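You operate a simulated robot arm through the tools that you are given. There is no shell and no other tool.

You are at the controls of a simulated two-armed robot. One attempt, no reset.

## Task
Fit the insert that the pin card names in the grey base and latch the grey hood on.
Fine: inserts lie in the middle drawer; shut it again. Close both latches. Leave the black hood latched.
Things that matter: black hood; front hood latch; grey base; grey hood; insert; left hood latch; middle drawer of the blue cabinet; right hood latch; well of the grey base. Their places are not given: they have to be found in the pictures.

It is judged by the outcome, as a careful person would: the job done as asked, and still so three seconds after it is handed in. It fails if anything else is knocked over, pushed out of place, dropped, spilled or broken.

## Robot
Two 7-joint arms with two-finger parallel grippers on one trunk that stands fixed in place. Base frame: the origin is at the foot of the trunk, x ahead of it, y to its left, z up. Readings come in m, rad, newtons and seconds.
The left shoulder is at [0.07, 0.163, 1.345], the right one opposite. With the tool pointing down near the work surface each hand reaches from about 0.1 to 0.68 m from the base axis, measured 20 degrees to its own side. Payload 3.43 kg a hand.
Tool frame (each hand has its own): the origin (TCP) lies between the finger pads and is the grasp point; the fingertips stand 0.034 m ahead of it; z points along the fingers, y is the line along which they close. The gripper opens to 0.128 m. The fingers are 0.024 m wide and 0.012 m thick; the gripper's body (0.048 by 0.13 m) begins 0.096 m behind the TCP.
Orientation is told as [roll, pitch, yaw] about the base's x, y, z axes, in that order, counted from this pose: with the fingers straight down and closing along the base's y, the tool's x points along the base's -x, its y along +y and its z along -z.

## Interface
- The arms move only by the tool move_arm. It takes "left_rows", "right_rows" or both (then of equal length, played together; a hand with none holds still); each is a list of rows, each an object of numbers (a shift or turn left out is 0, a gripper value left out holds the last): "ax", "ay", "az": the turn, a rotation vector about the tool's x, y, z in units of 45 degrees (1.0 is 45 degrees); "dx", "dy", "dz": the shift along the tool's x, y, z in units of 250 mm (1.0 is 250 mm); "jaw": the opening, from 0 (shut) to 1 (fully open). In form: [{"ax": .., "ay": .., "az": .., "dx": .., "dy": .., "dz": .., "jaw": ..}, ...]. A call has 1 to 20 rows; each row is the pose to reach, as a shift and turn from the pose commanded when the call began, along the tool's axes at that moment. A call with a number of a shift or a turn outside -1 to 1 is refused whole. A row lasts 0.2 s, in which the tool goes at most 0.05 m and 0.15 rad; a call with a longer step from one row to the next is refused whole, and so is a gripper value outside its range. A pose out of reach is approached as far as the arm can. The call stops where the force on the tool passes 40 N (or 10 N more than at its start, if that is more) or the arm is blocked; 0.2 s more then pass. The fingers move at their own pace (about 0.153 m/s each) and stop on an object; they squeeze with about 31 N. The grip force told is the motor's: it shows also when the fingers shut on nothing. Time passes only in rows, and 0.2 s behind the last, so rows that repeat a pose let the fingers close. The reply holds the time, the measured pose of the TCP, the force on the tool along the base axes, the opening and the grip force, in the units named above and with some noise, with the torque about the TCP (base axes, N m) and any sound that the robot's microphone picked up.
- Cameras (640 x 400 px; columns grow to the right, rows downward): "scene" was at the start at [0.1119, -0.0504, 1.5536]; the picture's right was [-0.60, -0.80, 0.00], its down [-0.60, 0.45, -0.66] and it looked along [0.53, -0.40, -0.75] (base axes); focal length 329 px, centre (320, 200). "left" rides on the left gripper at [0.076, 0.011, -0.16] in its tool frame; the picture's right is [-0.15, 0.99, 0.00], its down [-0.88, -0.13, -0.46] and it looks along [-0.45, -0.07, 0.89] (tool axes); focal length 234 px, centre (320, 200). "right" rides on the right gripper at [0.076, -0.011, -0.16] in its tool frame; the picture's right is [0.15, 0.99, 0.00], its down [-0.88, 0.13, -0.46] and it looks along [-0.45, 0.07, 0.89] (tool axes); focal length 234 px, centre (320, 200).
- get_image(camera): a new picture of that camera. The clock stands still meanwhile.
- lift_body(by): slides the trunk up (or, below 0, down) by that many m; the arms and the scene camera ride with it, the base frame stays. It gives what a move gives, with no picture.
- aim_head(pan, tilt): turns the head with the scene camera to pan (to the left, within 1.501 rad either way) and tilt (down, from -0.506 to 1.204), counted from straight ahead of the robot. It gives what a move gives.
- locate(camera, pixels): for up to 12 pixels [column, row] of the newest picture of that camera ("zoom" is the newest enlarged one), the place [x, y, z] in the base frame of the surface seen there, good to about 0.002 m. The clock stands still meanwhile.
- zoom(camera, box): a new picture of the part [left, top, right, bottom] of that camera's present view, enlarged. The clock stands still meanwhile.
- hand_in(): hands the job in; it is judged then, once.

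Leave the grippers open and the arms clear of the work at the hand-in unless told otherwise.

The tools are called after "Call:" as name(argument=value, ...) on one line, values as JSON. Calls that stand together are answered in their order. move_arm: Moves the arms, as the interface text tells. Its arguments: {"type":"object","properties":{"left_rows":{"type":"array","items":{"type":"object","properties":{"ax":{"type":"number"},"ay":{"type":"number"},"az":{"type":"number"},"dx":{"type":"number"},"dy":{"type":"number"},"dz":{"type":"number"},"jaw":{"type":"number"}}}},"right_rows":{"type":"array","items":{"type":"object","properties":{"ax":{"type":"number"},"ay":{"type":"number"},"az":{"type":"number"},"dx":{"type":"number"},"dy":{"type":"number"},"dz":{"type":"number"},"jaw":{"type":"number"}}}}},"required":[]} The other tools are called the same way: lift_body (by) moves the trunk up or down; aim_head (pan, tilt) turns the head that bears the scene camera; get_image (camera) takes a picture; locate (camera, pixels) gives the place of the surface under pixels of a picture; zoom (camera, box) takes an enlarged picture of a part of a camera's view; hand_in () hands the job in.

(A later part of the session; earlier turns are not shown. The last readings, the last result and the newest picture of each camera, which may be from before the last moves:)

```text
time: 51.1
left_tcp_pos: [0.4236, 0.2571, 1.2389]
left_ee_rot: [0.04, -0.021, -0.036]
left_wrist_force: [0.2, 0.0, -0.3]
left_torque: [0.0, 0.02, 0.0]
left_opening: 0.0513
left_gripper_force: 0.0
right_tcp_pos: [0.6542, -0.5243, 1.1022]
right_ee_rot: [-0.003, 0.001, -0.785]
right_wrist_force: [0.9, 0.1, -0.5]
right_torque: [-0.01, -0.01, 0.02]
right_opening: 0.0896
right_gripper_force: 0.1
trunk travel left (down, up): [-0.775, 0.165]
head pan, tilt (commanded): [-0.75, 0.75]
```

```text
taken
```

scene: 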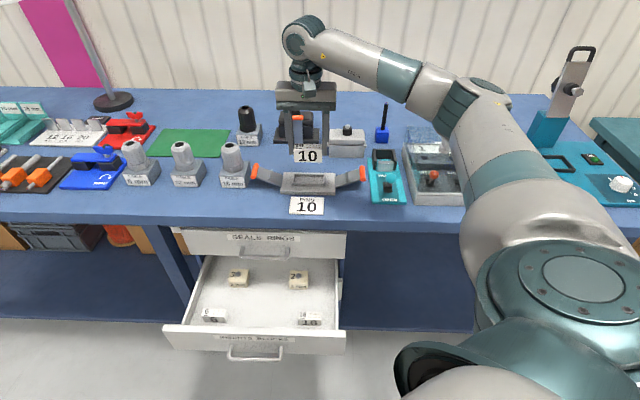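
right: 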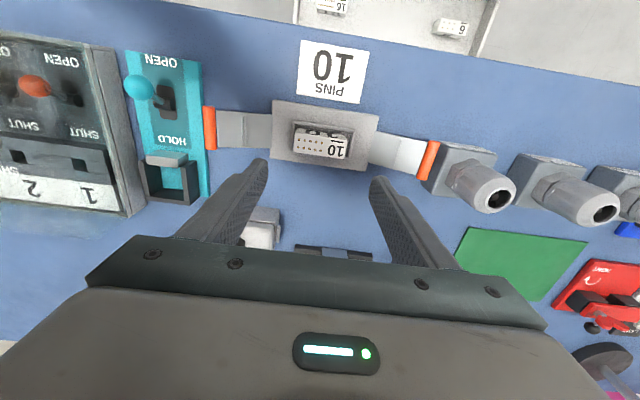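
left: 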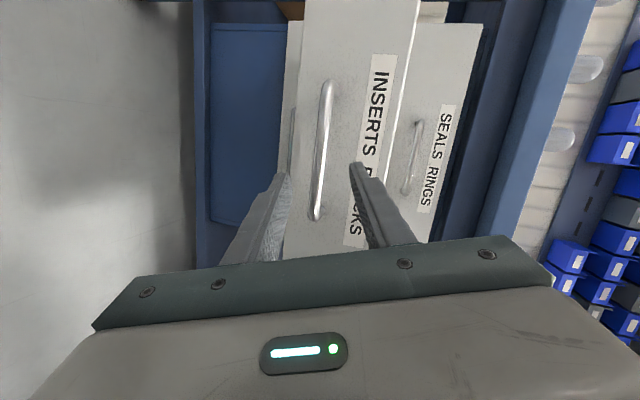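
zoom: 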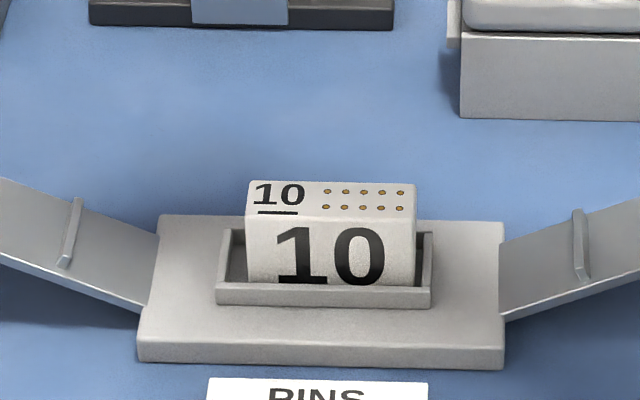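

The 10 insert sits squarely in the well. Next is the grey hood at (347,143); I'll zoom on it and on the black hood to plan the grasp at its gland.

Call:
get_image(camera="scene")

Call:
zoom(camera="scene", box=[320, 117, 376, 152])

```text
taken
```

scene: 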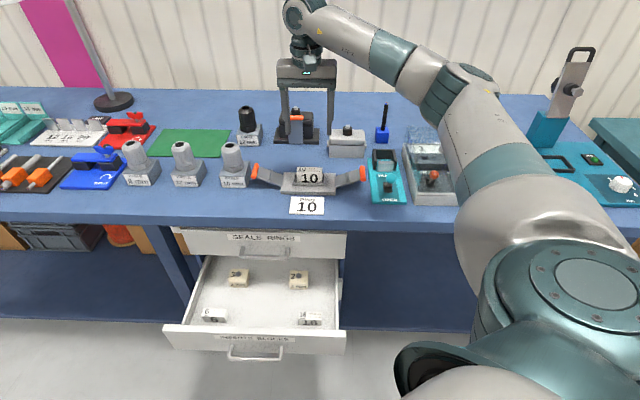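

```text
11.43 times, centred on (348, 134) of scene
```

zoom: 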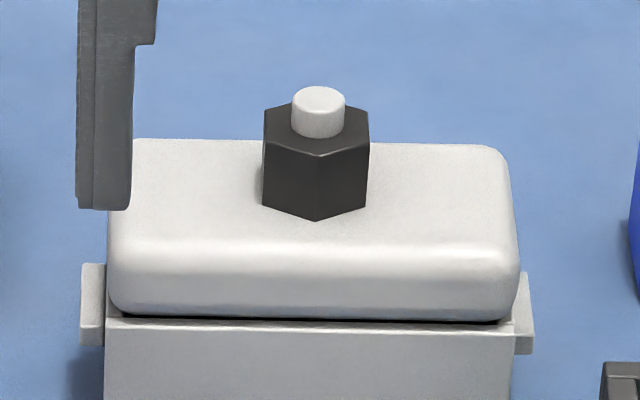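

The hex gland's flats face left and right (±v), ideal for the gripper at its present yaw. I'll locate its edges, the lid and the lugs.

Call:
locate(camera="zoom", pixels=[[318, 97], [318, 175], [268, 150], [364, 150], [317, 148], [268, 200], [362, 205], [315, 215], [145, 145], [495, 155], [120, 290], [510, 300]])

Call:
locate(camera="zoom", pixels=[[92, 270], [92, 335], [525, 280], [525, 345], [110, 340], [508, 345], [320, 145], [318, 125], [250, 250], [400, 250], [310, 345], [310, 395]])

```text
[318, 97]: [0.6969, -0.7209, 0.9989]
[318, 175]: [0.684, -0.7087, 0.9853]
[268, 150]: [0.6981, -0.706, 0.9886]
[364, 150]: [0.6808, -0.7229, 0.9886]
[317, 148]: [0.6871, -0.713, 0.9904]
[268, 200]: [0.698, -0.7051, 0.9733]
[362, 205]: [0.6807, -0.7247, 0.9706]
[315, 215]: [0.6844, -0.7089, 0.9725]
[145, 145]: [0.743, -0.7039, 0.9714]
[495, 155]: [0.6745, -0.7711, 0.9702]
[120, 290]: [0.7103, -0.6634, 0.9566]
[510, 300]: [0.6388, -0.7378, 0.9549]
```

```text
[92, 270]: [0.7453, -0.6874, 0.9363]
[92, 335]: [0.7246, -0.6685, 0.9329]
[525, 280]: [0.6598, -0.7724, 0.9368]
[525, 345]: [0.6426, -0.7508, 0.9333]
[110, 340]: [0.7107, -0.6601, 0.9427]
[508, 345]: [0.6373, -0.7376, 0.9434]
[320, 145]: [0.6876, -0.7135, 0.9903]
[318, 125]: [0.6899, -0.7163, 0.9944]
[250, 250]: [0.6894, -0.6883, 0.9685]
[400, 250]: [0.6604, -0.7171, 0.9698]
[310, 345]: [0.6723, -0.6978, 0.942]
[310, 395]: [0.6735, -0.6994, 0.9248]
```

The gland's centre is at u≈1.002, v≈-0.0175, about 28 mm across flats, hex z 0.971–0.990; the hood body is about 108×63 mm. Before moving there I check the blue holder with the upright rod near (382,130).

Call:
locate(camera="scene", pixels=[[386, 107], [384, 120], [382, 136], [377, 130], [386, 155], [300, 125], [297, 118], [375, 136]])

```text
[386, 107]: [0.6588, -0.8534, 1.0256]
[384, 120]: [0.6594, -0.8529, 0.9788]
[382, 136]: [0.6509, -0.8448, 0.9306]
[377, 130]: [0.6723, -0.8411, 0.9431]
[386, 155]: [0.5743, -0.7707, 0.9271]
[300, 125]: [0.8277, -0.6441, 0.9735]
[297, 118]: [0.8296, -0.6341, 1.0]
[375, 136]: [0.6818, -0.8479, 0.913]
```

The rod is at v≈-0.14, 6 cm clear of the fingers' path. I'll move the right hand to a pre-grasp point behind the gland (u≈0.93, v≈-0.0175, z≈1.10), tilting it 22.5° forward and narrowing the jaw.

Call:
move_arm(right_rows=[{"ay": -0.1, "dx": -0.08, "dy": -0.09, "jaw": 0.45}, {"ay": -0.2, "dx": -0.16, "dy": -0.18}, {"ay": -0.3, "dx": -0.23, "dy": -0.27}, {"ay": -0.4, "dx": -0.31, "dy": -0.36}, {"ay": -0.5, "dx": -0.385, "dy": -0.437}])

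Call:
get_image(camera="scene")

Call:
get_image(camera="right")

```text
time: 52.3
left_tcp_pos: [0.4229, 0.2557, 1.2403]
left_ee_rot: [0.039, -0.022, -0.035]
left_wrist_force: [-1.1, -0.3, -0.3]
left_torque: [0.01, 0.0, -0.01]
left_opening: 0.0512
left_gripper_force: 0.0
right_tcp_pos: [0.6456, -0.671, 1.1006]
right_ee_rot: [0.001, -0.393, -0.785]
right_wrist_force: [-0.4, 1.2, 0.5]
right_torque: [0.02, -0.02, 0.0]
right_opening: 0.0576
right_gripper_force: 0.1
trunk travel left (down, up): [-0.775, 0.165]
head pan, tilt (commanded): [-0.75, 0.75]
```

```text
taken
```

scene: 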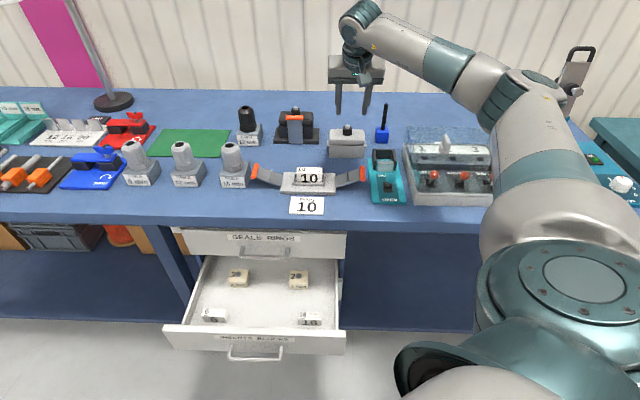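

```text
taken
```

right: 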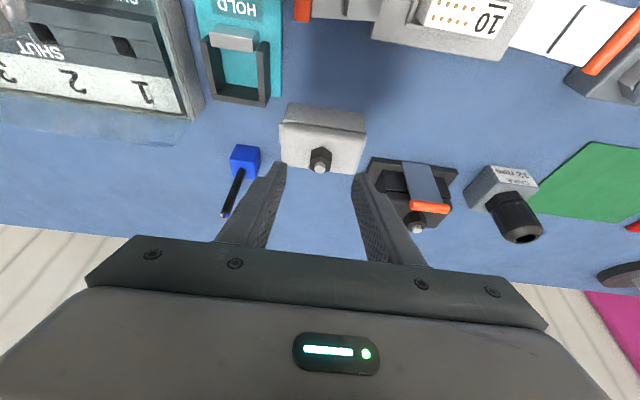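

The hand reached the pre-grasp pose and the gland at (320,160) is between the fingers. I'll zoom the wrist camera on it and measure.

Call:
zoom(camera="right", box=[270, 95, 374, 180])

Call:
locate(camera="zoom", pixels=[[310, 428], [310, 370], [270, 350], [370, 360], [90, 180], [590, 210], [110, 400], [560, 430]])

```text
4.71 times, centred on (322, 138) of right
```

zoom: 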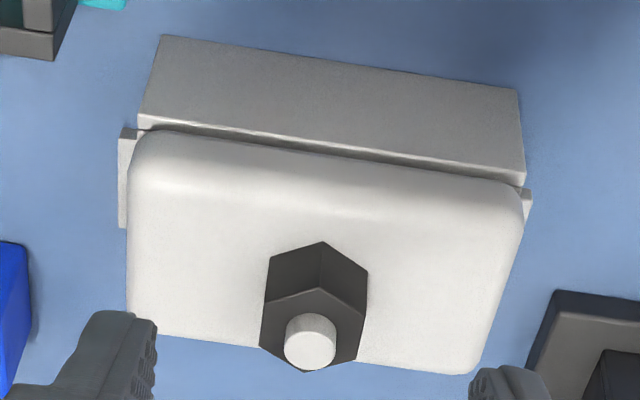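

```text
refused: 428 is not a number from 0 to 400
```

Call:
locate(camera="zoom", pixels=[[310, 343], [320, 292], [272, 302], [360, 320], [263, 340], [355, 358], [145, 140], [515, 190], [135, 325], [475, 365], [160, 60], [510, 100]])

Call:
locate(camera="zoom", pixels=[[124, 140], [122, 220], [528, 195], [270, 265], [366, 285], [322, 250], [140, 122], [522, 180], [330, 150], [330, 90], [250, 335], [380, 365]])

```text
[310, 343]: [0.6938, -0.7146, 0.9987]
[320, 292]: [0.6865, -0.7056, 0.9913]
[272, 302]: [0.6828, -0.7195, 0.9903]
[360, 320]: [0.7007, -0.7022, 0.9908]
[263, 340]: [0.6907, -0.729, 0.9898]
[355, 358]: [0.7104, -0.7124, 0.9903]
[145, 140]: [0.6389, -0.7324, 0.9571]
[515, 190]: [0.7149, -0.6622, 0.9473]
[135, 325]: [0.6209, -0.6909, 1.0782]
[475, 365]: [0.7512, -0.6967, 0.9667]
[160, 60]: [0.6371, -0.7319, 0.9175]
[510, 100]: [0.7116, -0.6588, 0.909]
```

```text
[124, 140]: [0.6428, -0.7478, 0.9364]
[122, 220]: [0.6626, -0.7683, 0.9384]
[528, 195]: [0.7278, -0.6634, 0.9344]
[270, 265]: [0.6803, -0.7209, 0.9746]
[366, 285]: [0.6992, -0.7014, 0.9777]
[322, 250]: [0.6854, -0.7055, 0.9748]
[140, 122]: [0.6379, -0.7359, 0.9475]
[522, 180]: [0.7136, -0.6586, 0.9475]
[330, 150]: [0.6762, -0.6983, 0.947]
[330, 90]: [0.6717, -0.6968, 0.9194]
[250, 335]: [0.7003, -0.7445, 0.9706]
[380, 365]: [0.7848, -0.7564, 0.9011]
```

From both views the gland's centre is about u=1.000, v=-0.016. I'll go down and forward so that the fingertips straddle the hex just above the lid (TCP u≈0.988, z≈1.011).

Call:
move_arm(right_rows=[{"dx": -0.015, "dy": 0.008, "dz": 0.09}, {"dx": -0.03, "dy": 0.008, "dz": 0.18}, {"dx": -0.045, "dy": 0.008, "dz": 0.27}, {"dx": -0.06, "dy": 0.008, "dz": 0.35}, {"dx": -0.073, "dy": 0.008, "dz": 0.418}])

Call:
get_image(camera="right")

Call:
zoom(camera="scene", box=[310, 97, 390, 147])

```text
time: 53.5
left_tcp_pos: [0.4237, 0.255, 1.2403]
left_ee_rot: [0.041, -0.02, -0.036]
left_wrist_force: [0.5, 0.8, -0.6]
left_torque: [0.02, 0.07, 0.0]
left_opening: 0.0514
left_gripper_force: 0.1
right_tcp_pos: [0.6871, -0.7093, 1.0095]
right_ee_rot: [0.0, -0.389, -0.785]
right_wrist_force: [-0.7, 0.1, 0.6]
right_torque: [0.0, 0.0, 0.01]
right_opening: 0.0576
right_gripper_force: 0.1
trunk travel left (down, up): [-0.775, 0.165]
head pan, tilt (commanded): [-0.75, 0.75]
```

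```text
taken
```

right: 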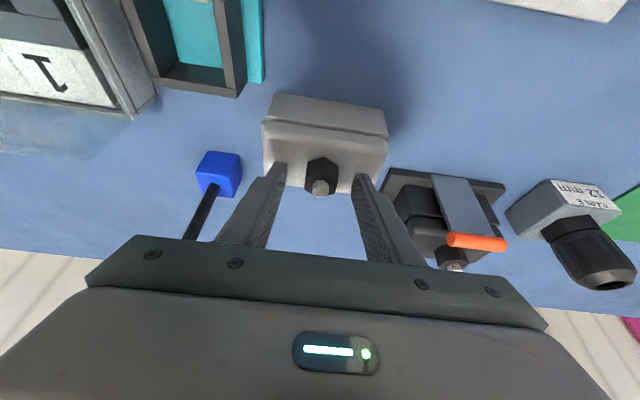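

```text
8.00 times, centred on (350, 122) of scene
```

zoom: 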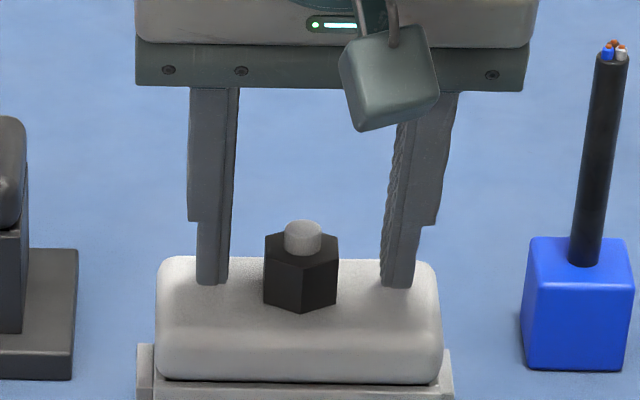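

The fingertips stand either side of the hex, just above the lid. I'll close the jaw on the gland.

Call:
move_arm(right_rows=[{"jaw": 0.3}, {"jaw": 0.2}, {"jaw": 0.1}, {"jaw": 0.05}, {"jaw": 0.05}])

Call:
zoom(camera="scene", box=[310, 97, 390, 147])

Call:
get_image(camera="right")

```text
time: 54.7
left_tcp_pos: [0.4237, 0.2561, 1.2388]
left_ee_rot: [0.041, -0.02, -0.036]
left_wrist_force: [-0.1, 0.0, -0.5]
left_torque: [-0.01, 0.02, 0.0]
left_opening: 0.0511
left_gripper_force: 0.0
right_tcp_pos: [0.6869, -0.7092, 1.0119]
right_ee_rot: [0.001, -0.391, -0.785]
right_wrist_force: [-0.6, -0.1, -0.7]
right_torque: [-0.06, 0.1, 0.01]
right_opening: 0.0312
right_gripper_force: 31.1
trunk travel left (down, up): [-0.775, 0.165]
head pan, tilt (commanded): [-0.75, 0.75]
```

```text
8.00 times, centred on (350, 122) of scene
```

zoom: 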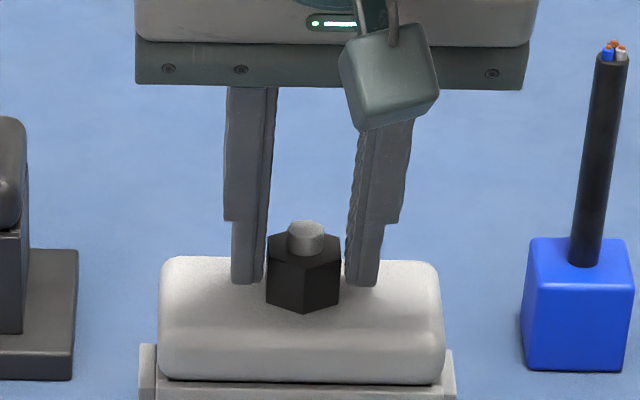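

```text
taken
```

right: 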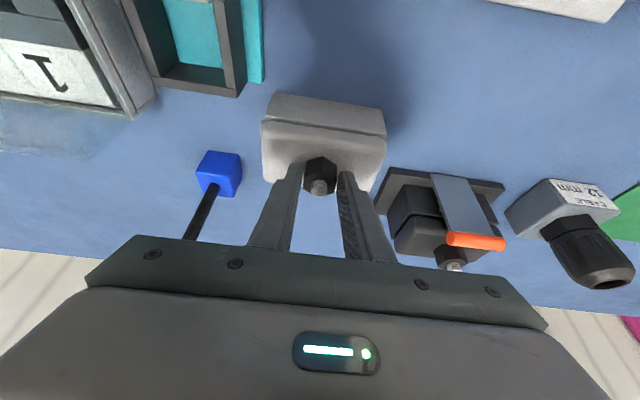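

The gland is gripped (opening 0.031, 31 N). I'll lift the hood 30 mm straight up, slowly, and check.

Call:
move_arm(right_rows=[{"dx": -0.015, "dz": -0.037, "jaw": 0.05}, {"dx": -0.031, "dz": -0.074}, {"dx": -0.046, "dz": -0.111}])

Call:
zoom(camera="scene", box=[300, 87, 396, 157])

```text
time: 55.5
left_tcp_pos: [0.424, 0.256, 1.2399]
left_ee_rot: [0.042, -0.021, -0.034]
left_wrist_force: [0.4, 0.4, 0.6]
left_torque: [0.04, 0.03, -0.02]
left_opening: 0.0512
left_gripper_force: 0.1
right_tcp_pos: [0.6862, -0.7087, 1.0414]
right_ee_rot: [0.0, -0.39, -0.786]
right_wrist_force: [0.6, 0.2, -2.8]
right_torque: [0.06, 0.02, 0.0]
right_opening: 0.031
right_gripper_force: 31.3
trunk travel left (down, up): [-0.775, 0.165]
head pan, tilt (commanded): [-0.75, 0.75]
```

```text
5.71 times, centred on (348, 122) of scene
```

zoom: 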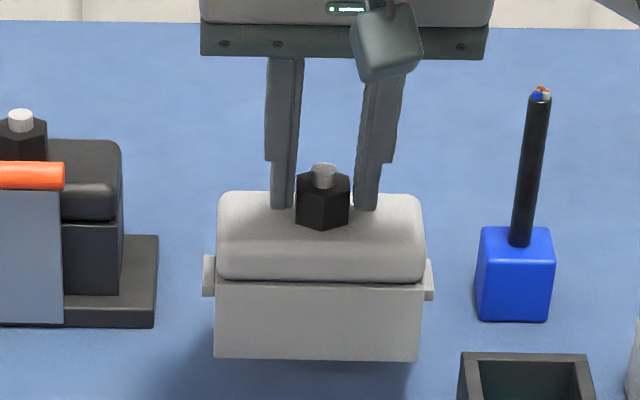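

The hood hangs level in the grip. I'll raise it to about z=1.115 (TCP) so its underside clears the insert and latches.

Call:
move_arm(right_rows=[{"dx": -0.035, "dz": -0.09, "jaw": 0.05}, {"dx": -0.075, "dz": -0.18}, {"dx": -0.113, "dz": -0.2735}])

Call:
zoom(camera="scene", box=[305, 80, 393, 135])

Call:
get_image(camera="right")

```text
time: 56.3
left_tcp_pos: [0.4246, 0.2559, 1.2395]
left_ee_rot: [0.04, -0.021, -0.035]
left_wrist_force: [-0.3, -0.1, 0.1]
left_torque: [-0.01, -0.03, 0.02]
left_opening: 0.0514
left_gripper_force: 0.1
right_tcp_pos: [0.6879, -0.7092, 1.115]
right_ee_rot: [0.0, -0.391, -0.784]
right_wrist_force: [-0.5, -0.2, -2.4]
right_torque: [0.0, 0.05, 0.02]
right_opening: 0.031
right_gripper_force: 31.2
trunk travel left (down, up): [-0.775, 0.165]
head pan, tilt (commanded): [-0.75, 0.75]
```

```text
7.27 times, centred on (349, 108) of scene
```

zoom: 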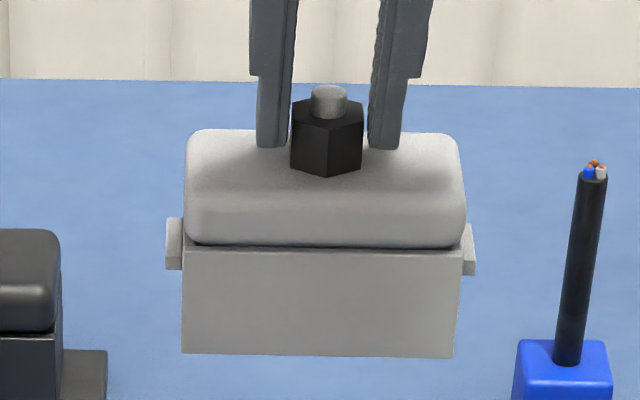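

```text
taken
```

right: 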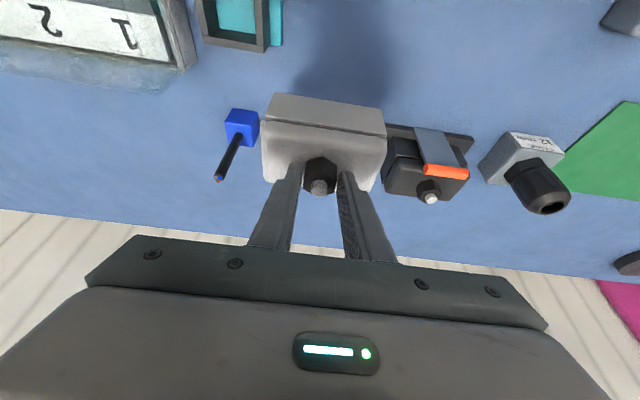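

I'll measure the hood's place relative to the gripper in this zoom (front face, ends, gland).

Call:
locate(camera="zoom", pixels=[[188, 260], [455, 260], [187, 345], [448, 348], [320, 260], [320, 345], [328, 95], [327, 150], [172, 225], [470, 235], [170, 262], [466, 268]])

Call:
zoom(camera="right", box=[250, 85, 400, 200])

```text
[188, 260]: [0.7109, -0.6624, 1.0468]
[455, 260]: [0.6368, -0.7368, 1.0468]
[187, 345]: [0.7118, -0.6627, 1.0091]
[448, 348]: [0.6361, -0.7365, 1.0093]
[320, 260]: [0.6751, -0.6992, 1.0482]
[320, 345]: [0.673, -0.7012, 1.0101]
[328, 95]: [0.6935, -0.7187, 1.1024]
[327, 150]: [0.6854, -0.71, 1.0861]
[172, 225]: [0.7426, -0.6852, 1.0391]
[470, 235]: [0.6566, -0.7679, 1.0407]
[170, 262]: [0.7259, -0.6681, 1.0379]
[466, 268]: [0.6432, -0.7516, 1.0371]
```

```text
3.48 times, centred on (325, 142) of right
```

zoom: 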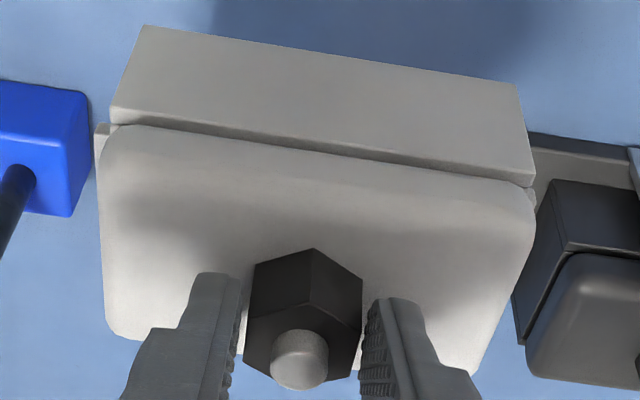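

Call:
locate(camera="zoom", pixels=[[120, 95], [525, 165], [148, 40], [510, 95], [320, 120], [320, 80], [300, 350], [313, 262], [260, 320], [350, 340], [100, 145], [532, 198]])

```text
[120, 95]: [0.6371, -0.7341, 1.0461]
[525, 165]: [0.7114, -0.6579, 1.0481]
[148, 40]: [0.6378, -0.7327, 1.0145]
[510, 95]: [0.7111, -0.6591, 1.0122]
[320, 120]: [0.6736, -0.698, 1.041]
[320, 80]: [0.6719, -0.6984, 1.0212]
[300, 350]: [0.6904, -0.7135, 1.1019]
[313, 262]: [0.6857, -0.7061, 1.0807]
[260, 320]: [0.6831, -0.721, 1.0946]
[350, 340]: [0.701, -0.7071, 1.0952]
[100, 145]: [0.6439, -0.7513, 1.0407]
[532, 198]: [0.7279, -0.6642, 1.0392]
```

Call:
locate(camera="zoom", pixels=[[112, 325], [125, 335], [150, 340], [160, 325], [478, 362], [470, 350], [460, 345], [440, 340], [105, 200], [535, 220], [300, 362], [300, 375]])

```text
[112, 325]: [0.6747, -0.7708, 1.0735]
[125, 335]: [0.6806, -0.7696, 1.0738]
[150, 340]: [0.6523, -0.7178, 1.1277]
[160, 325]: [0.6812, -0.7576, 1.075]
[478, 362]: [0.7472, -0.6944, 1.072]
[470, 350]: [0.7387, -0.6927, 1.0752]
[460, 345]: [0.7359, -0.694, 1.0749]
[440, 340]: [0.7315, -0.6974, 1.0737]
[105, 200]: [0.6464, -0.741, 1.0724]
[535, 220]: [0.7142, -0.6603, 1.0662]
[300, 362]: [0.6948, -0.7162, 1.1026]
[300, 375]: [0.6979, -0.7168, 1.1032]
```

In the wrist camera's frame the hood's centre is about 10.5 mm ahead of the TCP in u and centred on it in v; the rim's centre is u≈0.835, v≈0.094. I'll carry the hood over the base at this height.

Call:
move_arm(right_rows=[{"dx": 0.1, "dy": 0.07, "dz": -0.042, "jaw": 0.05}, {"dx": 0.2, "dy": 0.145, "dz": -0.084}, {"dx": 0.3, "dy": 0.218, "dz": -0.126}, {"dx": 0.4, "dy": 0.29, "dz": -0.168}, {"dx": 0.5, "dy": 0.363, "dz": -0.21}, {"dx": 0.606, "dy": 0.436, "dz": -0.251}])

Call:
get_image(camera="scene")

Call:
get_image(camera="right")

```text
time: 57.7
left_tcp_pos: [0.4242, 0.257, 1.2396]
left_ee_rot: [0.039, -0.021, -0.034]
left_wrist_force: [-0.8, -0.1, 0.2]
left_torque: [-0.03, -0.02, -0.06]
left_opening: 0.0514
left_gripper_force: 0.1
right_tcp_pos: [0.6487, -0.5149, 1.1175]
right_ee_rot: [-0.001, -0.391, -0.785]
right_wrist_force: [0.3, -0.3, -2.5]
right_torque: [0.01, 0.01, -0.01]
right_opening: 0.0311
right_gripper_force: 30.8
trunk travel left (down, up): [-0.775, 0.165]
head pan, tilt (commanded): [-0.75, 0.75]
```

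```text
taken
```

scene: 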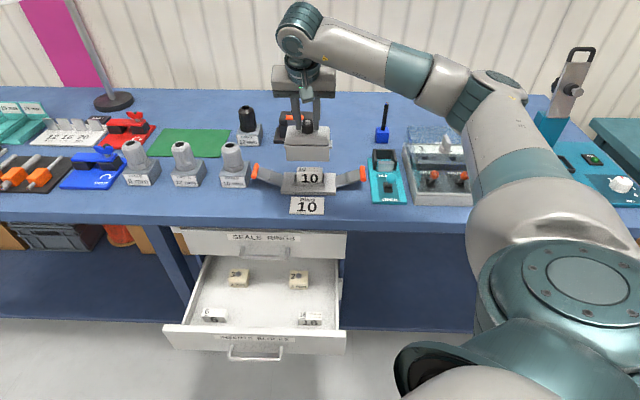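

```text
taken
```

right: 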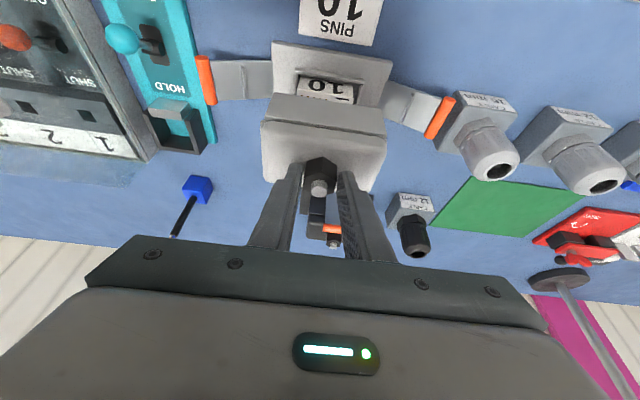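

The hood is over the base. I'll lower it to about 12 mm above the insert top and check the alignment in both views.

Call:
move_arm(right_rows=[{"dx": 0.03, "dz": 0.075, "jaw": 0.05}, {"dx": 0.05, "dz": 0.12}, {"dx": 0.065, "dz": 0.157}])

Call:
zoom(camera="scene", box=[260, 140, 356, 200])

Call:
zoom(camera="right", box=[200, 20, 450, 176])

```text
time: 58.5
left_tcp_pos: [0.4235, 0.2559, 1.2399]
left_ee_rot: [0.039, -0.022, -0.035]
left_wrist_force: [0.0, -0.4, -0.3]
left_torque: [-0.06, 0.03, -0.03]
left_opening: 0.0512
left_gripper_force: 0.1
right_tcp_pos: [0.6489, -0.5164, 1.0738]
right_ee_rot: [0.0, -0.391, -0.787]
right_wrist_force: [-0.6, 0.3, -2.0]
right_torque: [0.01, 0.06, 0.01]
right_opening: 0.0312
right_gripper_force: 31.0
trunk travel left (down, up): [-0.775, 0.165]
head pan, tilt (commanded): [-0.75, 0.75]
```

```text
6.67 times, centred on (308, 170) of scene
```

zoom: 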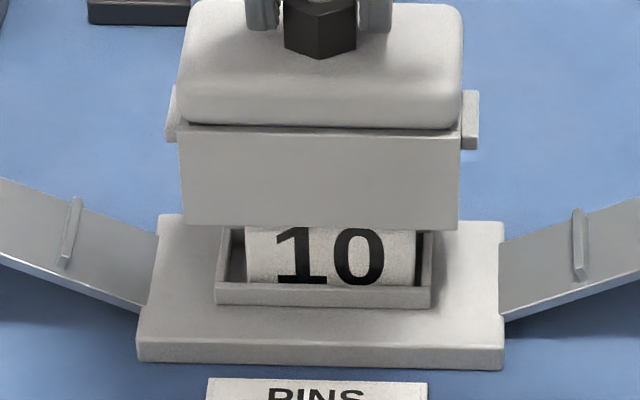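

```text
2.56 times, centred on (325, 98) of right
```

zoom: 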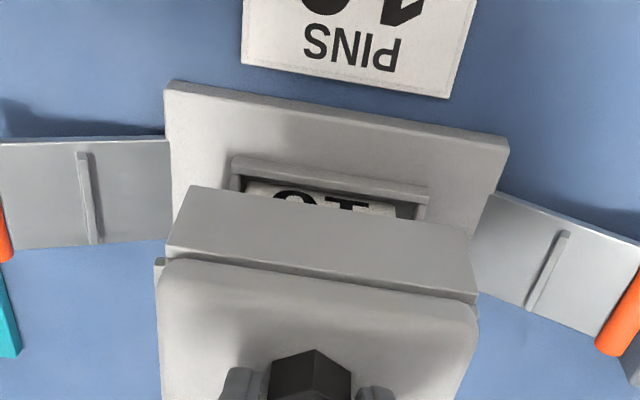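

I'll measure hood, rim and plate in this same wrist zoom so their relative offset is reliable.

Call:
locate(camera="zoom", pixels=[[194, 200], [460, 235], [178, 240], [465, 285], [320, 235], [236, 160], [424, 192], [330, 175], [170, 86], [503, 145], [330, 112], [320, 215]])

```text
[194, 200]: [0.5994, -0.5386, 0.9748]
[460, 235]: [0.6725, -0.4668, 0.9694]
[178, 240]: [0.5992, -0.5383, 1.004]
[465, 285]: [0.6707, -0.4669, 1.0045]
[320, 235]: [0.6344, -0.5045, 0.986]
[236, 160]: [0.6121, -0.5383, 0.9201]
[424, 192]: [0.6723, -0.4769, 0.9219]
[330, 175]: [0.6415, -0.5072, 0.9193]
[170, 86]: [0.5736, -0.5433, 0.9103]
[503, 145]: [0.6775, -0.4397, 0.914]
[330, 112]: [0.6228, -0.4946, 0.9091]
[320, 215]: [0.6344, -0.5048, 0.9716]
```

The hood is centred over the rim in both directions (within about 1 mm). I'll lower it slowly the remaining 48 mm onto the base plate.

Call:
move_arm(right_rows=[{"dx": 0.012, "dy": 0.002, "dz": 0.03, "jaw": 0.05}, {"dx": 0.025, "dy": 0.002, "dz": 0.06}, {"dx": 0.037, "dy": 0.002, "dz": 0.09}, {"dx": 0.05, "dy": 0.002, "dz": 0.12}, {"dx": 0.062, "dy": 0.002, "dz": 0.15}])

Call:
zoom(camera="scene", box=[260, 140, 356, 200])

```text
time: 59.7
left_tcp_pos: [0.4236, 0.2554, 1.2394]
left_ee_rot: [0.039, -0.022, -0.035]
left_wrist_force: [-0.2, -0.5, 0.1]
left_torque: [0.03, 0.02, 0.01]
left_opening: 0.0513
left_gripper_force: 0.1
right_tcp_pos: [0.6491, -0.5162, 1.0336]
right_ee_rot: [0.0, -0.389, -0.786]
right_wrist_force: [-0.3, 0.5, -3.0]
right_torque: [0.02, 0.01, 0.01]
right_opening: 0.0311
right_gripper_force: 30.7
trunk travel left (down, up): [-0.775, 0.165]
head pan, tilt (commanded): [-0.75, 0.75]
```

```text
6.67 times, centred on (308, 170) of scene
```

zoom: 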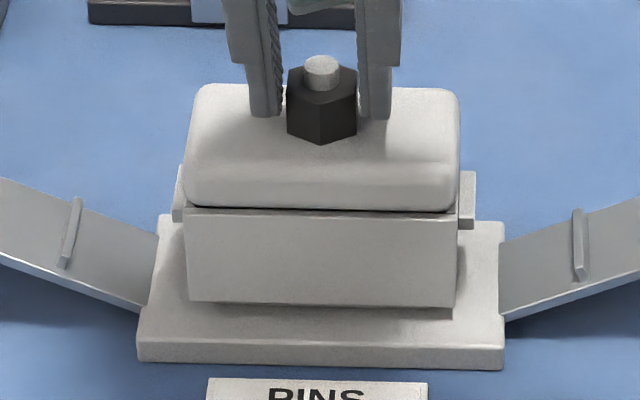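

No contact force yet and the hood has passed below the rim's top. I'll lower the last 9 mm gently.

Call:
move_arm(right_rows=[{"dx": 0.005, "dz": 0.012, "jaw": 0.05}, {"dx": 0.01, "dz": 0.024}, {"dx": 0.0145, "dz": 0.035}])

Call:
zoom(camera="scene", box=[260, 140, 356, 200])

Call:
zoom(camera="right", box=[200, 20, 450, 176])

```text
time: 60.5
left_tcp_pos: [0.4233, 0.2562, 1.2395]
left_ee_rot: [0.042, -0.023, -0.036]
left_wrist_force: [-0.2, 0.4, -0.2]
left_torque: [-0.02, -0.01, 0.01]
left_opening: 0.0511
left_gripper_force: 0.0
right_tcp_pos: [0.6497, -0.517, 1.0251]
right_ee_rot: [0.002, -0.395, -0.788]
right_wrist_force: [1.3, -2.4, 7.2]
right_torque: [-0.23, 0.3, 0.07]
right_opening: 0.0311
right_gripper_force: 31.0
trunk travel left (down, up): [-0.775, 0.165]
head pan, tilt (commanded): [-0.75, 0.75]
```

```text
6.67 times, centred on (308, 170) of scene
```

zoom: 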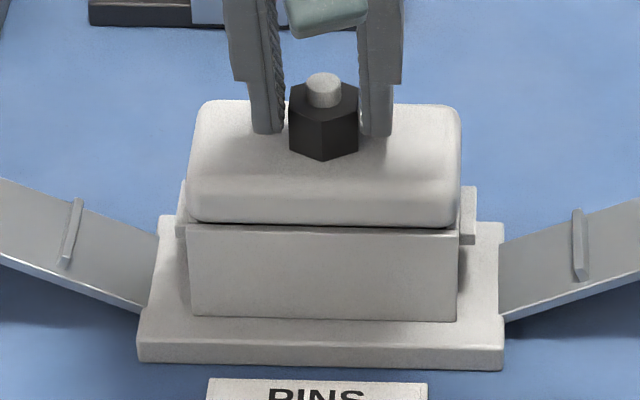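

```text
2.56 times, centred on (325, 98) of right
```

zoom: 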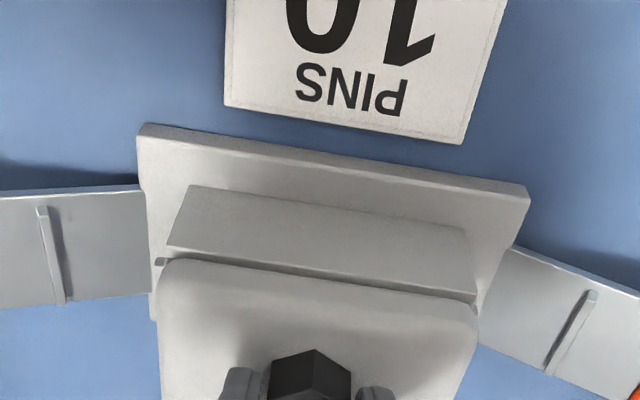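

The hood is down on the base plate (upward force 10 N more than before, TCP z=1.025). I'll open the jaw and withdraw along the tool axis.

Call:
move_arm(right_rows=[{"jaw": 0.3}, {"jaw": 0.45}, {"jaw": 0.45}, {"dz": -0.1}, {"dz": -0.2}, {"dz": -0.32}, {"dz": -0.45}])

Call:
get_image(camera="scene")

Call:
get_image(camera="right")

```text
time: 62.1
left_tcp_pos: [0.4221, 0.2568, 1.2397]
left_ee_rot: [0.04, -0.023, -0.035]
left_wrist_force: [-0.3, 0.5, -0.3]
left_torque: [-0.01, 0.0, 0.0]
left_opening: 0.0511
left_gripper_force: 0.1
right_tcp_pos: [0.6179, -0.4858, 1.1289]
right_ee_rot: [0.0, -0.391, -0.784]
right_wrist_force: [0.3, -0.5, -0.3]
right_torque: [-0.02, 0.0, 0.0]
right_opening: 0.0577
right_gripper_force: 0.0
trunk travel left (down, up): [-0.775, 0.165]
head pan, tilt (commanded): [-0.75, 0.75]
```

```text
taken
```

scene: 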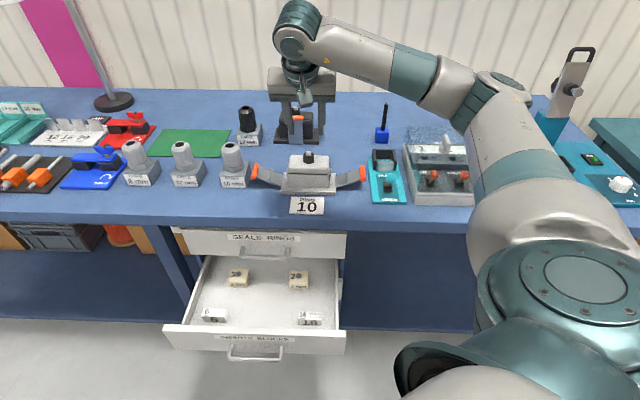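

```text
taken
```

right: 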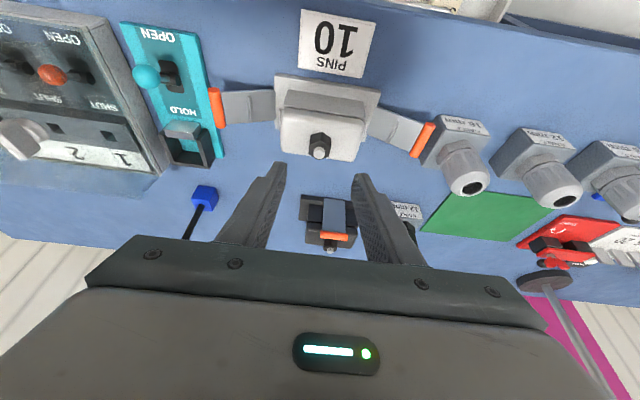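

The hood sits on the base alone. Now I look at the space around each latch: the left one beside the 16 mm cable block, the right one beside the cyan HOLD fixture.

Call:
zoom(camera="scene", box=[210, 135, 306, 195])

Call:
locate(camera="zoom", pixels=[[295, 215], [290, 265], [310, 290], [270, 210], [265, 320], [295, 190], [325, 275], [345, 190], [180, 90], [60, 230], [420, 240], [360, 230]])

Call:
zoom(camera="scene", box=[320, 140, 416, 200])

Call:
locate(camera="zoom", pixels=[[285, 185], [290, 265], [320, 190], [325, 300], [345, 130], [440, 100], [520, 150], [470, 300], [400, 250], [560, 350], [250, 230], [180, 280]])

```text
6.67 times, centred on (258, 165) of scene
```

zoom: 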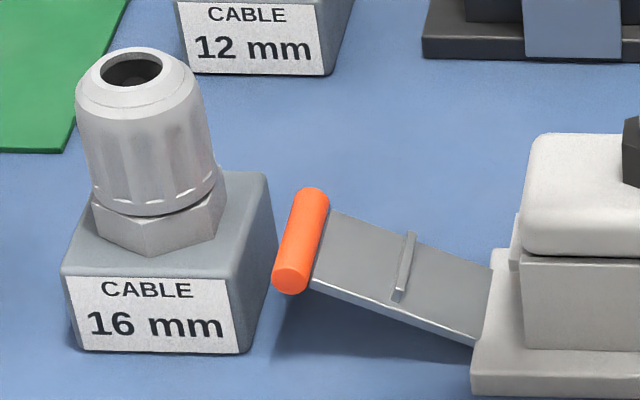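

```text
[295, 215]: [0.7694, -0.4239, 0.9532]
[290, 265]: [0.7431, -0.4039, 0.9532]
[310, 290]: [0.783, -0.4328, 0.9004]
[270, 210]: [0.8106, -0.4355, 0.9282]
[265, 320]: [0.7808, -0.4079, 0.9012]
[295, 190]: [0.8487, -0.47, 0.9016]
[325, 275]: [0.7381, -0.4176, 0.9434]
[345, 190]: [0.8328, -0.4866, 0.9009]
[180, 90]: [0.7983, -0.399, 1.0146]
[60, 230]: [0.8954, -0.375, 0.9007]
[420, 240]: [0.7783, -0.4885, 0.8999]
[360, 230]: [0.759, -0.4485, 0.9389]
```

```text
6.67 times, centred on (368, 170) of scene
```

zoom: 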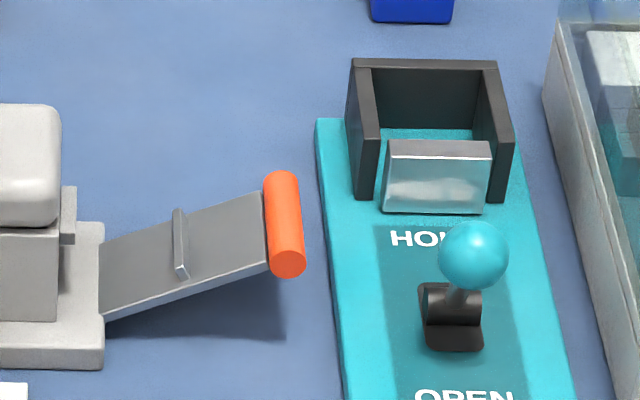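

```text
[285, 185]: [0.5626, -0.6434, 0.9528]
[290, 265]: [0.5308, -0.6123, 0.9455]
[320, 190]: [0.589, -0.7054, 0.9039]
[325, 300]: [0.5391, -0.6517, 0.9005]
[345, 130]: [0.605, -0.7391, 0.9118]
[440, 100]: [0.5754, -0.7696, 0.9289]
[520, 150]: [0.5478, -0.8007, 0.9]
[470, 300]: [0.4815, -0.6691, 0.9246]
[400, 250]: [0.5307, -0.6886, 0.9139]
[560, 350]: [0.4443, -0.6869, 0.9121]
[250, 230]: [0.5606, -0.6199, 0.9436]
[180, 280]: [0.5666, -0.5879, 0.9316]
```

The left orange end is at u≈0.805–0.86, v≈0.243, z≈0.953, only about 15 mm from the 16 mm cable block; on the right there is about 50 mm between the orange end and the ball lever. I'll measure the cable block more closely before choosing where the finger pushes.

Call:
zoom(camera="scene", box=[215, 138, 279, 192])

Call:
zoom(camera="right", box=[350, 80, 510, 210])

```text
7.41 times, centred on (247, 165) of scene
```

zoom: 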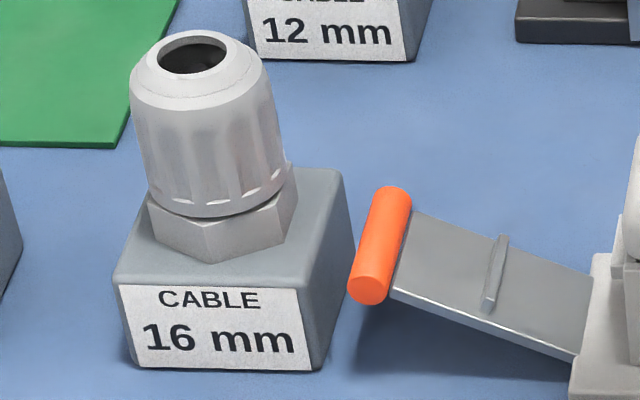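

```text
3.08 times, centred on (430, 145) of right
```

zoom: 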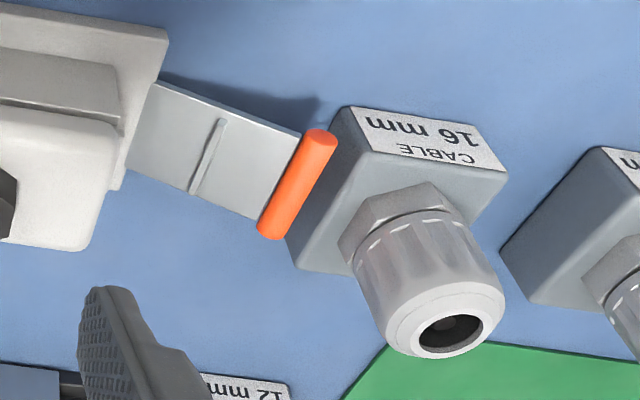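

Call:
locate(camera="zoom", pixels=[[345, 115], [365, 155], [500, 180], [305, 265], [320, 200], [300, 250], [325, 140], [270, 230], [300, 185], [345, 240], [390, 190], [290, 150]])

```text
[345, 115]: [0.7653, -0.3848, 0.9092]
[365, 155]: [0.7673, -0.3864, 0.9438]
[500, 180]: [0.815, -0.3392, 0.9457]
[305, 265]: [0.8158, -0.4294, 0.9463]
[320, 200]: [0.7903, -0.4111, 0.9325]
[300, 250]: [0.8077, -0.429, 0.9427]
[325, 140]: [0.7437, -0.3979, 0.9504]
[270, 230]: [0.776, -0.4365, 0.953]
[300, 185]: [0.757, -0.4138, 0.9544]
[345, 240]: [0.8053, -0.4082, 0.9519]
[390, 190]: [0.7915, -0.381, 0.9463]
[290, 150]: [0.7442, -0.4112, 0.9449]
```

The cable block's top is at z≈0.946 (u 0.815–0.882, v 0.268–0.336), and its gland stands further back. I'll push the left latch with closed fingers on the front part of the orange end (u≈0.806), tips just above the block's top. First I move above that place with the tool vertical and the jaw shut.

Call:
move_arm(right_rows=[{"ay": 0.1, "dx": -0.004, "dy": 0.14, "dz": 0.03, "jaw": 0.0}, {"ay": 0.2, "dx": -0.008, "dy": 0.28, "dz": 0.07}, {"ay": 0.3, "dx": -0.012, "dy": 0.42, "dz": 0.12}, {"ay": 0.4, "dx": -0.016, "dy": 0.57, "dz": 0.17}, {"ay": 0.5, "dx": -0.02, "dy": 0.714, "dz": 0.22}])

Call:
zoom(camera="scene", box=[200, 90, 360, 200])

Call:
get_image(camera="right")

```text
time: 63.3
left_tcp_pos: [0.425, 0.2568, 1.2394]
left_ee_rot: [0.038, -0.02, -0.036]
left_wrist_force: [-0.2, -0.5, -0.1]
left_torque: [-0.04, 0.02, 0.01]
left_opening: 0.0512
left_gripper_force: 0.1
right_tcp_pos: [0.7631, -0.3773, 1.0782]
right_ee_rot: [-0.002, 0.001, -0.786]
right_wrist_force: [0.2, -0.4, -0.9]
right_torque: [-0.05, 0.01, 0.01]
right_opening: 0.0
right_gripper_force: 31.2
trunk travel left (down, up): [-0.775, 0.165]
head pan, tilt (commanded): [-0.75, 0.75]
```

```text
3.64 times, centred on (280, 145) of scene
```

zoom: 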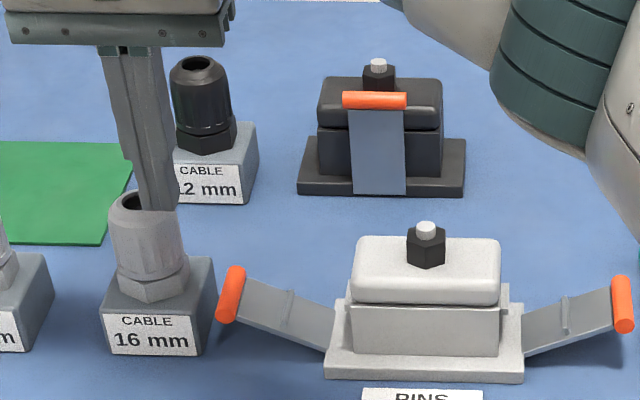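

```text
taken
```

right: 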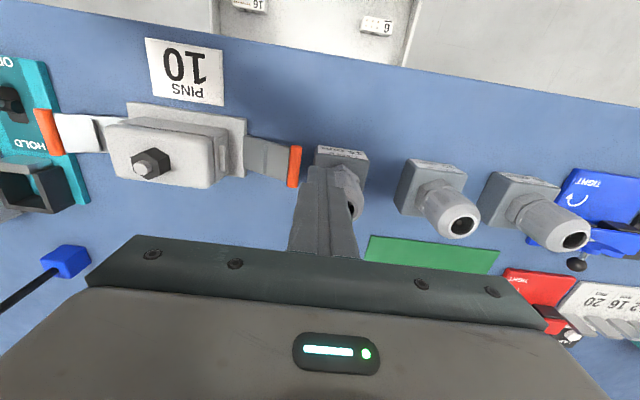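

The closed fingers are above the spot between the orange end and the cable gland. I'll lower to tips z≈0.962 and look again.

Call:
move_arm(right_rows=[{"dz": 0.12}, {"dz": 0.24}, {"dz": 0.328}])

Call:
zoom(camera="scene", box=[200, 130, 296, 190])

Call:
zoom(camera="right", box=[240, 120, 400, 230])

```text
time: 64.1
left_tcp_pos: [0.424, 0.2548, 1.2405]
left_ee_rot: [0.04, -0.021, -0.035]
left_wrist_force: [-0.3, 0.2, 0.9]
left_torque: [0.01, 0.0, 0.01]
left_opening: 0.0513
left_gripper_force: 0.0
right_tcp_pos: [0.7632, -0.3777, 0.9964]
right_ee_rot: [0.0, 0.002, -0.785]
right_wrist_force: [0.5, 0.4, 0.4]
right_torque: [0.01, 0.0, -0.03]
right_opening: 0.0001
right_gripper_force: 30.2
trunk travel left (down, up): [-0.775, 0.165]
head pan, tilt (commanded): [-0.75, 0.75]
```

```text
6.67 times, centred on (248, 160) of scene
```

zoom: 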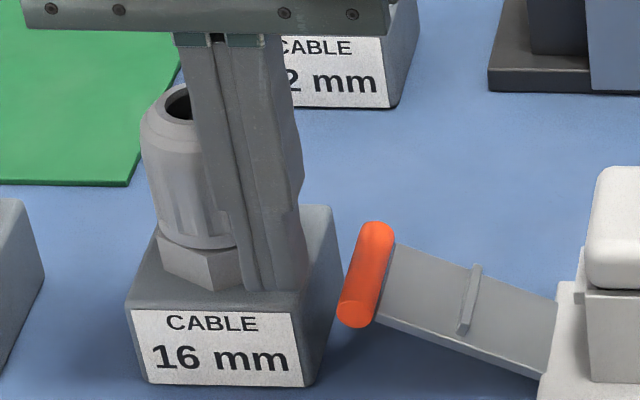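

```text
3.64 times, centred on (320, 175) of right
```

zoom: 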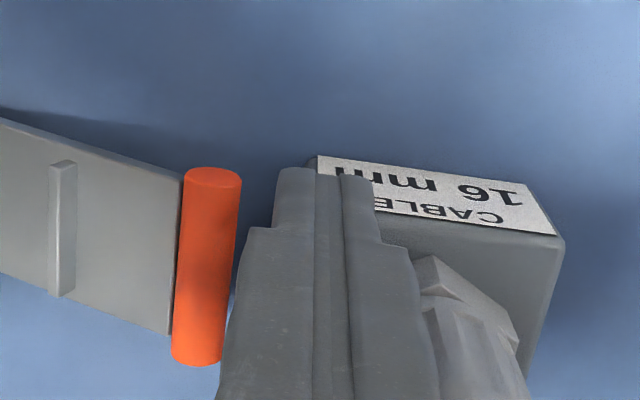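

The fingers stand between the orange end and the gland, free of both. I'll lower 14 mm more (tips about 2–3 mm above the block top), and then push in -v in small steps.

Call:
move_arm(right_rows=[{"dy": -0.01, "dz": 0.03}, {"dy": -0.012, "dz": 0.055}])

Call:
zoom(camera="scene", box=[200, 130, 296, 190])

```text
time: 64.7
left_tcp_pos: [0.4239, 0.256, 1.2398]
left_ee_rot: [0.041, -0.021, -0.035]
left_wrist_force: [-0.1, -0.8, 0.5]
left_torque: [-0.02, -0.02, 0.05]
left_opening: 0.0512
left_gripper_force: 0.1
right_tcp_pos: [0.7595, -0.38, 0.9828]
right_ee_rot: [0.001, 0.002, -0.785]
right_wrist_force: [0.3, 0.5, 0.8]
right_torque: [0.01, 0.01, 0.01]
right_opening: 0.0001
right_gripper_force: 30.9
trunk travel left (down, up): [-0.775, 0.165]
head pan, tilt (commanded): [-0.75, 0.75]
```

```text
6.67 times, centred on (248, 160) of scene
```

zoom: 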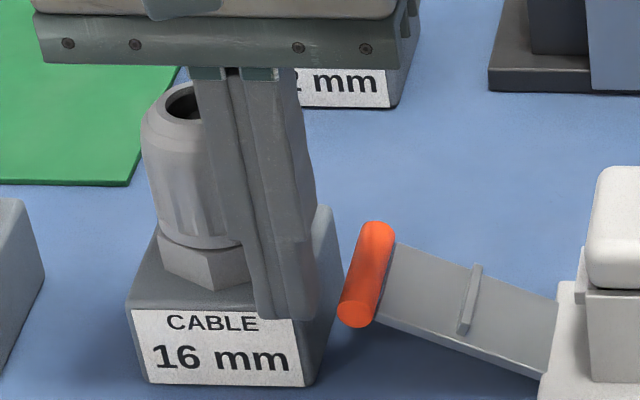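

No contact so far. I'll push inward (-v) 30 mm in small steps and watch the force.

Call:
move_arm(right_rows=[{"dy": -0.024}, {"dy": -0.048}, {"dy": -0.072}, {"dy": -0.096}, {"dy": -0.12}])

Call:
zoom(camera="scene", box=[200, 130, 360, 200])

```text
time: 65.7
left_tcp_pos: [0.4242, 0.2545, 1.2395]
left_ee_rot: [0.04, -0.02, -0.037]
left_wrist_force: [0.3, 0.6, 0.2]
left_torque: [0.02, 0.0, 0.03]
left_opening: 0.0515
left_gripper_force: 0.1
right_tcp_pos: [0.7499, -0.3895, 0.9915]
right_ee_rot: [0.027, -0.008, -0.779]
right_wrist_force: [17.3, 11.8, 10.7]
right_torque: [0.33, -0.54, 0.14]
right_opening: 0.0
right_gripper_force: 30.5
trunk travel left (down, up): [-0.775, 0.165]
head pan, tilt (commanded): [-0.75, 0.75]
stopped in row 4 (right hand): the force on the tool passed its limit at 44 N (the readings are from after the stop); the commanded pose is now the measured one
```

```text
4.00 times, centred on (280, 165) of scene
```

zoom: 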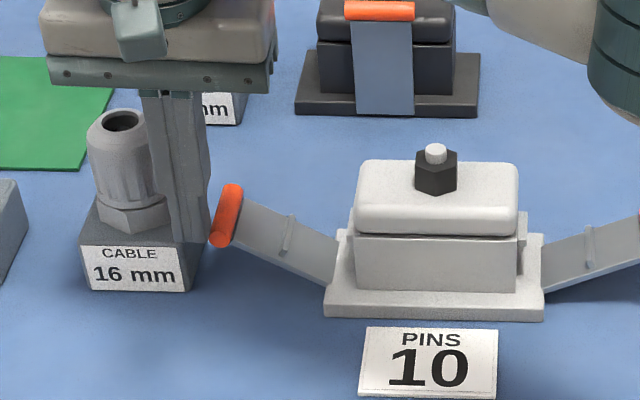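

The push stalled at 44 N after lifting the orange end only about 6 mm: a horizontal push jams because the end has to travel mostly upward at first. The base and the block look unmoved. I'll back off and rise, then do the right latch first, where there's room to follow the arc from outside and below.

Call:
move_arm(right_rows=[{"dy": 0.012}, {"dy": 0.016, "dz": -0.04}, {"dy": 0.016, "dz": -0.16}, {"dy": 0.016, "dz": -0.3}, {"dy": 0.016, "dz": -0.42}])

Call:
zoom(camera="scene", box=[200, 115, 360, 215])

```text
time: 66.9
left_tcp_pos: [0.4227, 0.2538, 1.2404]
left_ee_rot: [0.04, -0.024, -0.036]
left_wrist_force: [0.1, 1.1, 0.7]
left_torque: [0.02, 0.01, 0.01]
left_opening: 0.0512
left_gripper_force: 0.1
right_tcp_pos: [0.747, -0.3908, 1.0929]
right_ee_rot: [0.017, -0.004, -0.783]
right_wrist_force: [-0.2, 0.2, -0.6]
right_torque: [0.02, -0.06, -0.03]
right_opening: 0.0
right_gripper_force: 31.0
trunk travel left (down, up): [-0.775, 0.165]
head pan, tilt (commanded): [-0.75, 0.75]
```

```text
4.00 times, centred on (280, 165) of scene
```

zoom: 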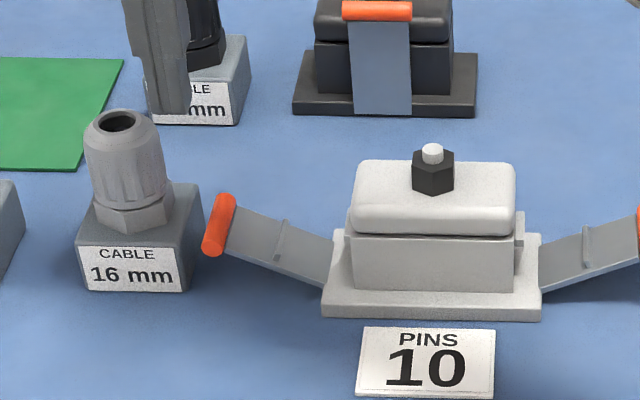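

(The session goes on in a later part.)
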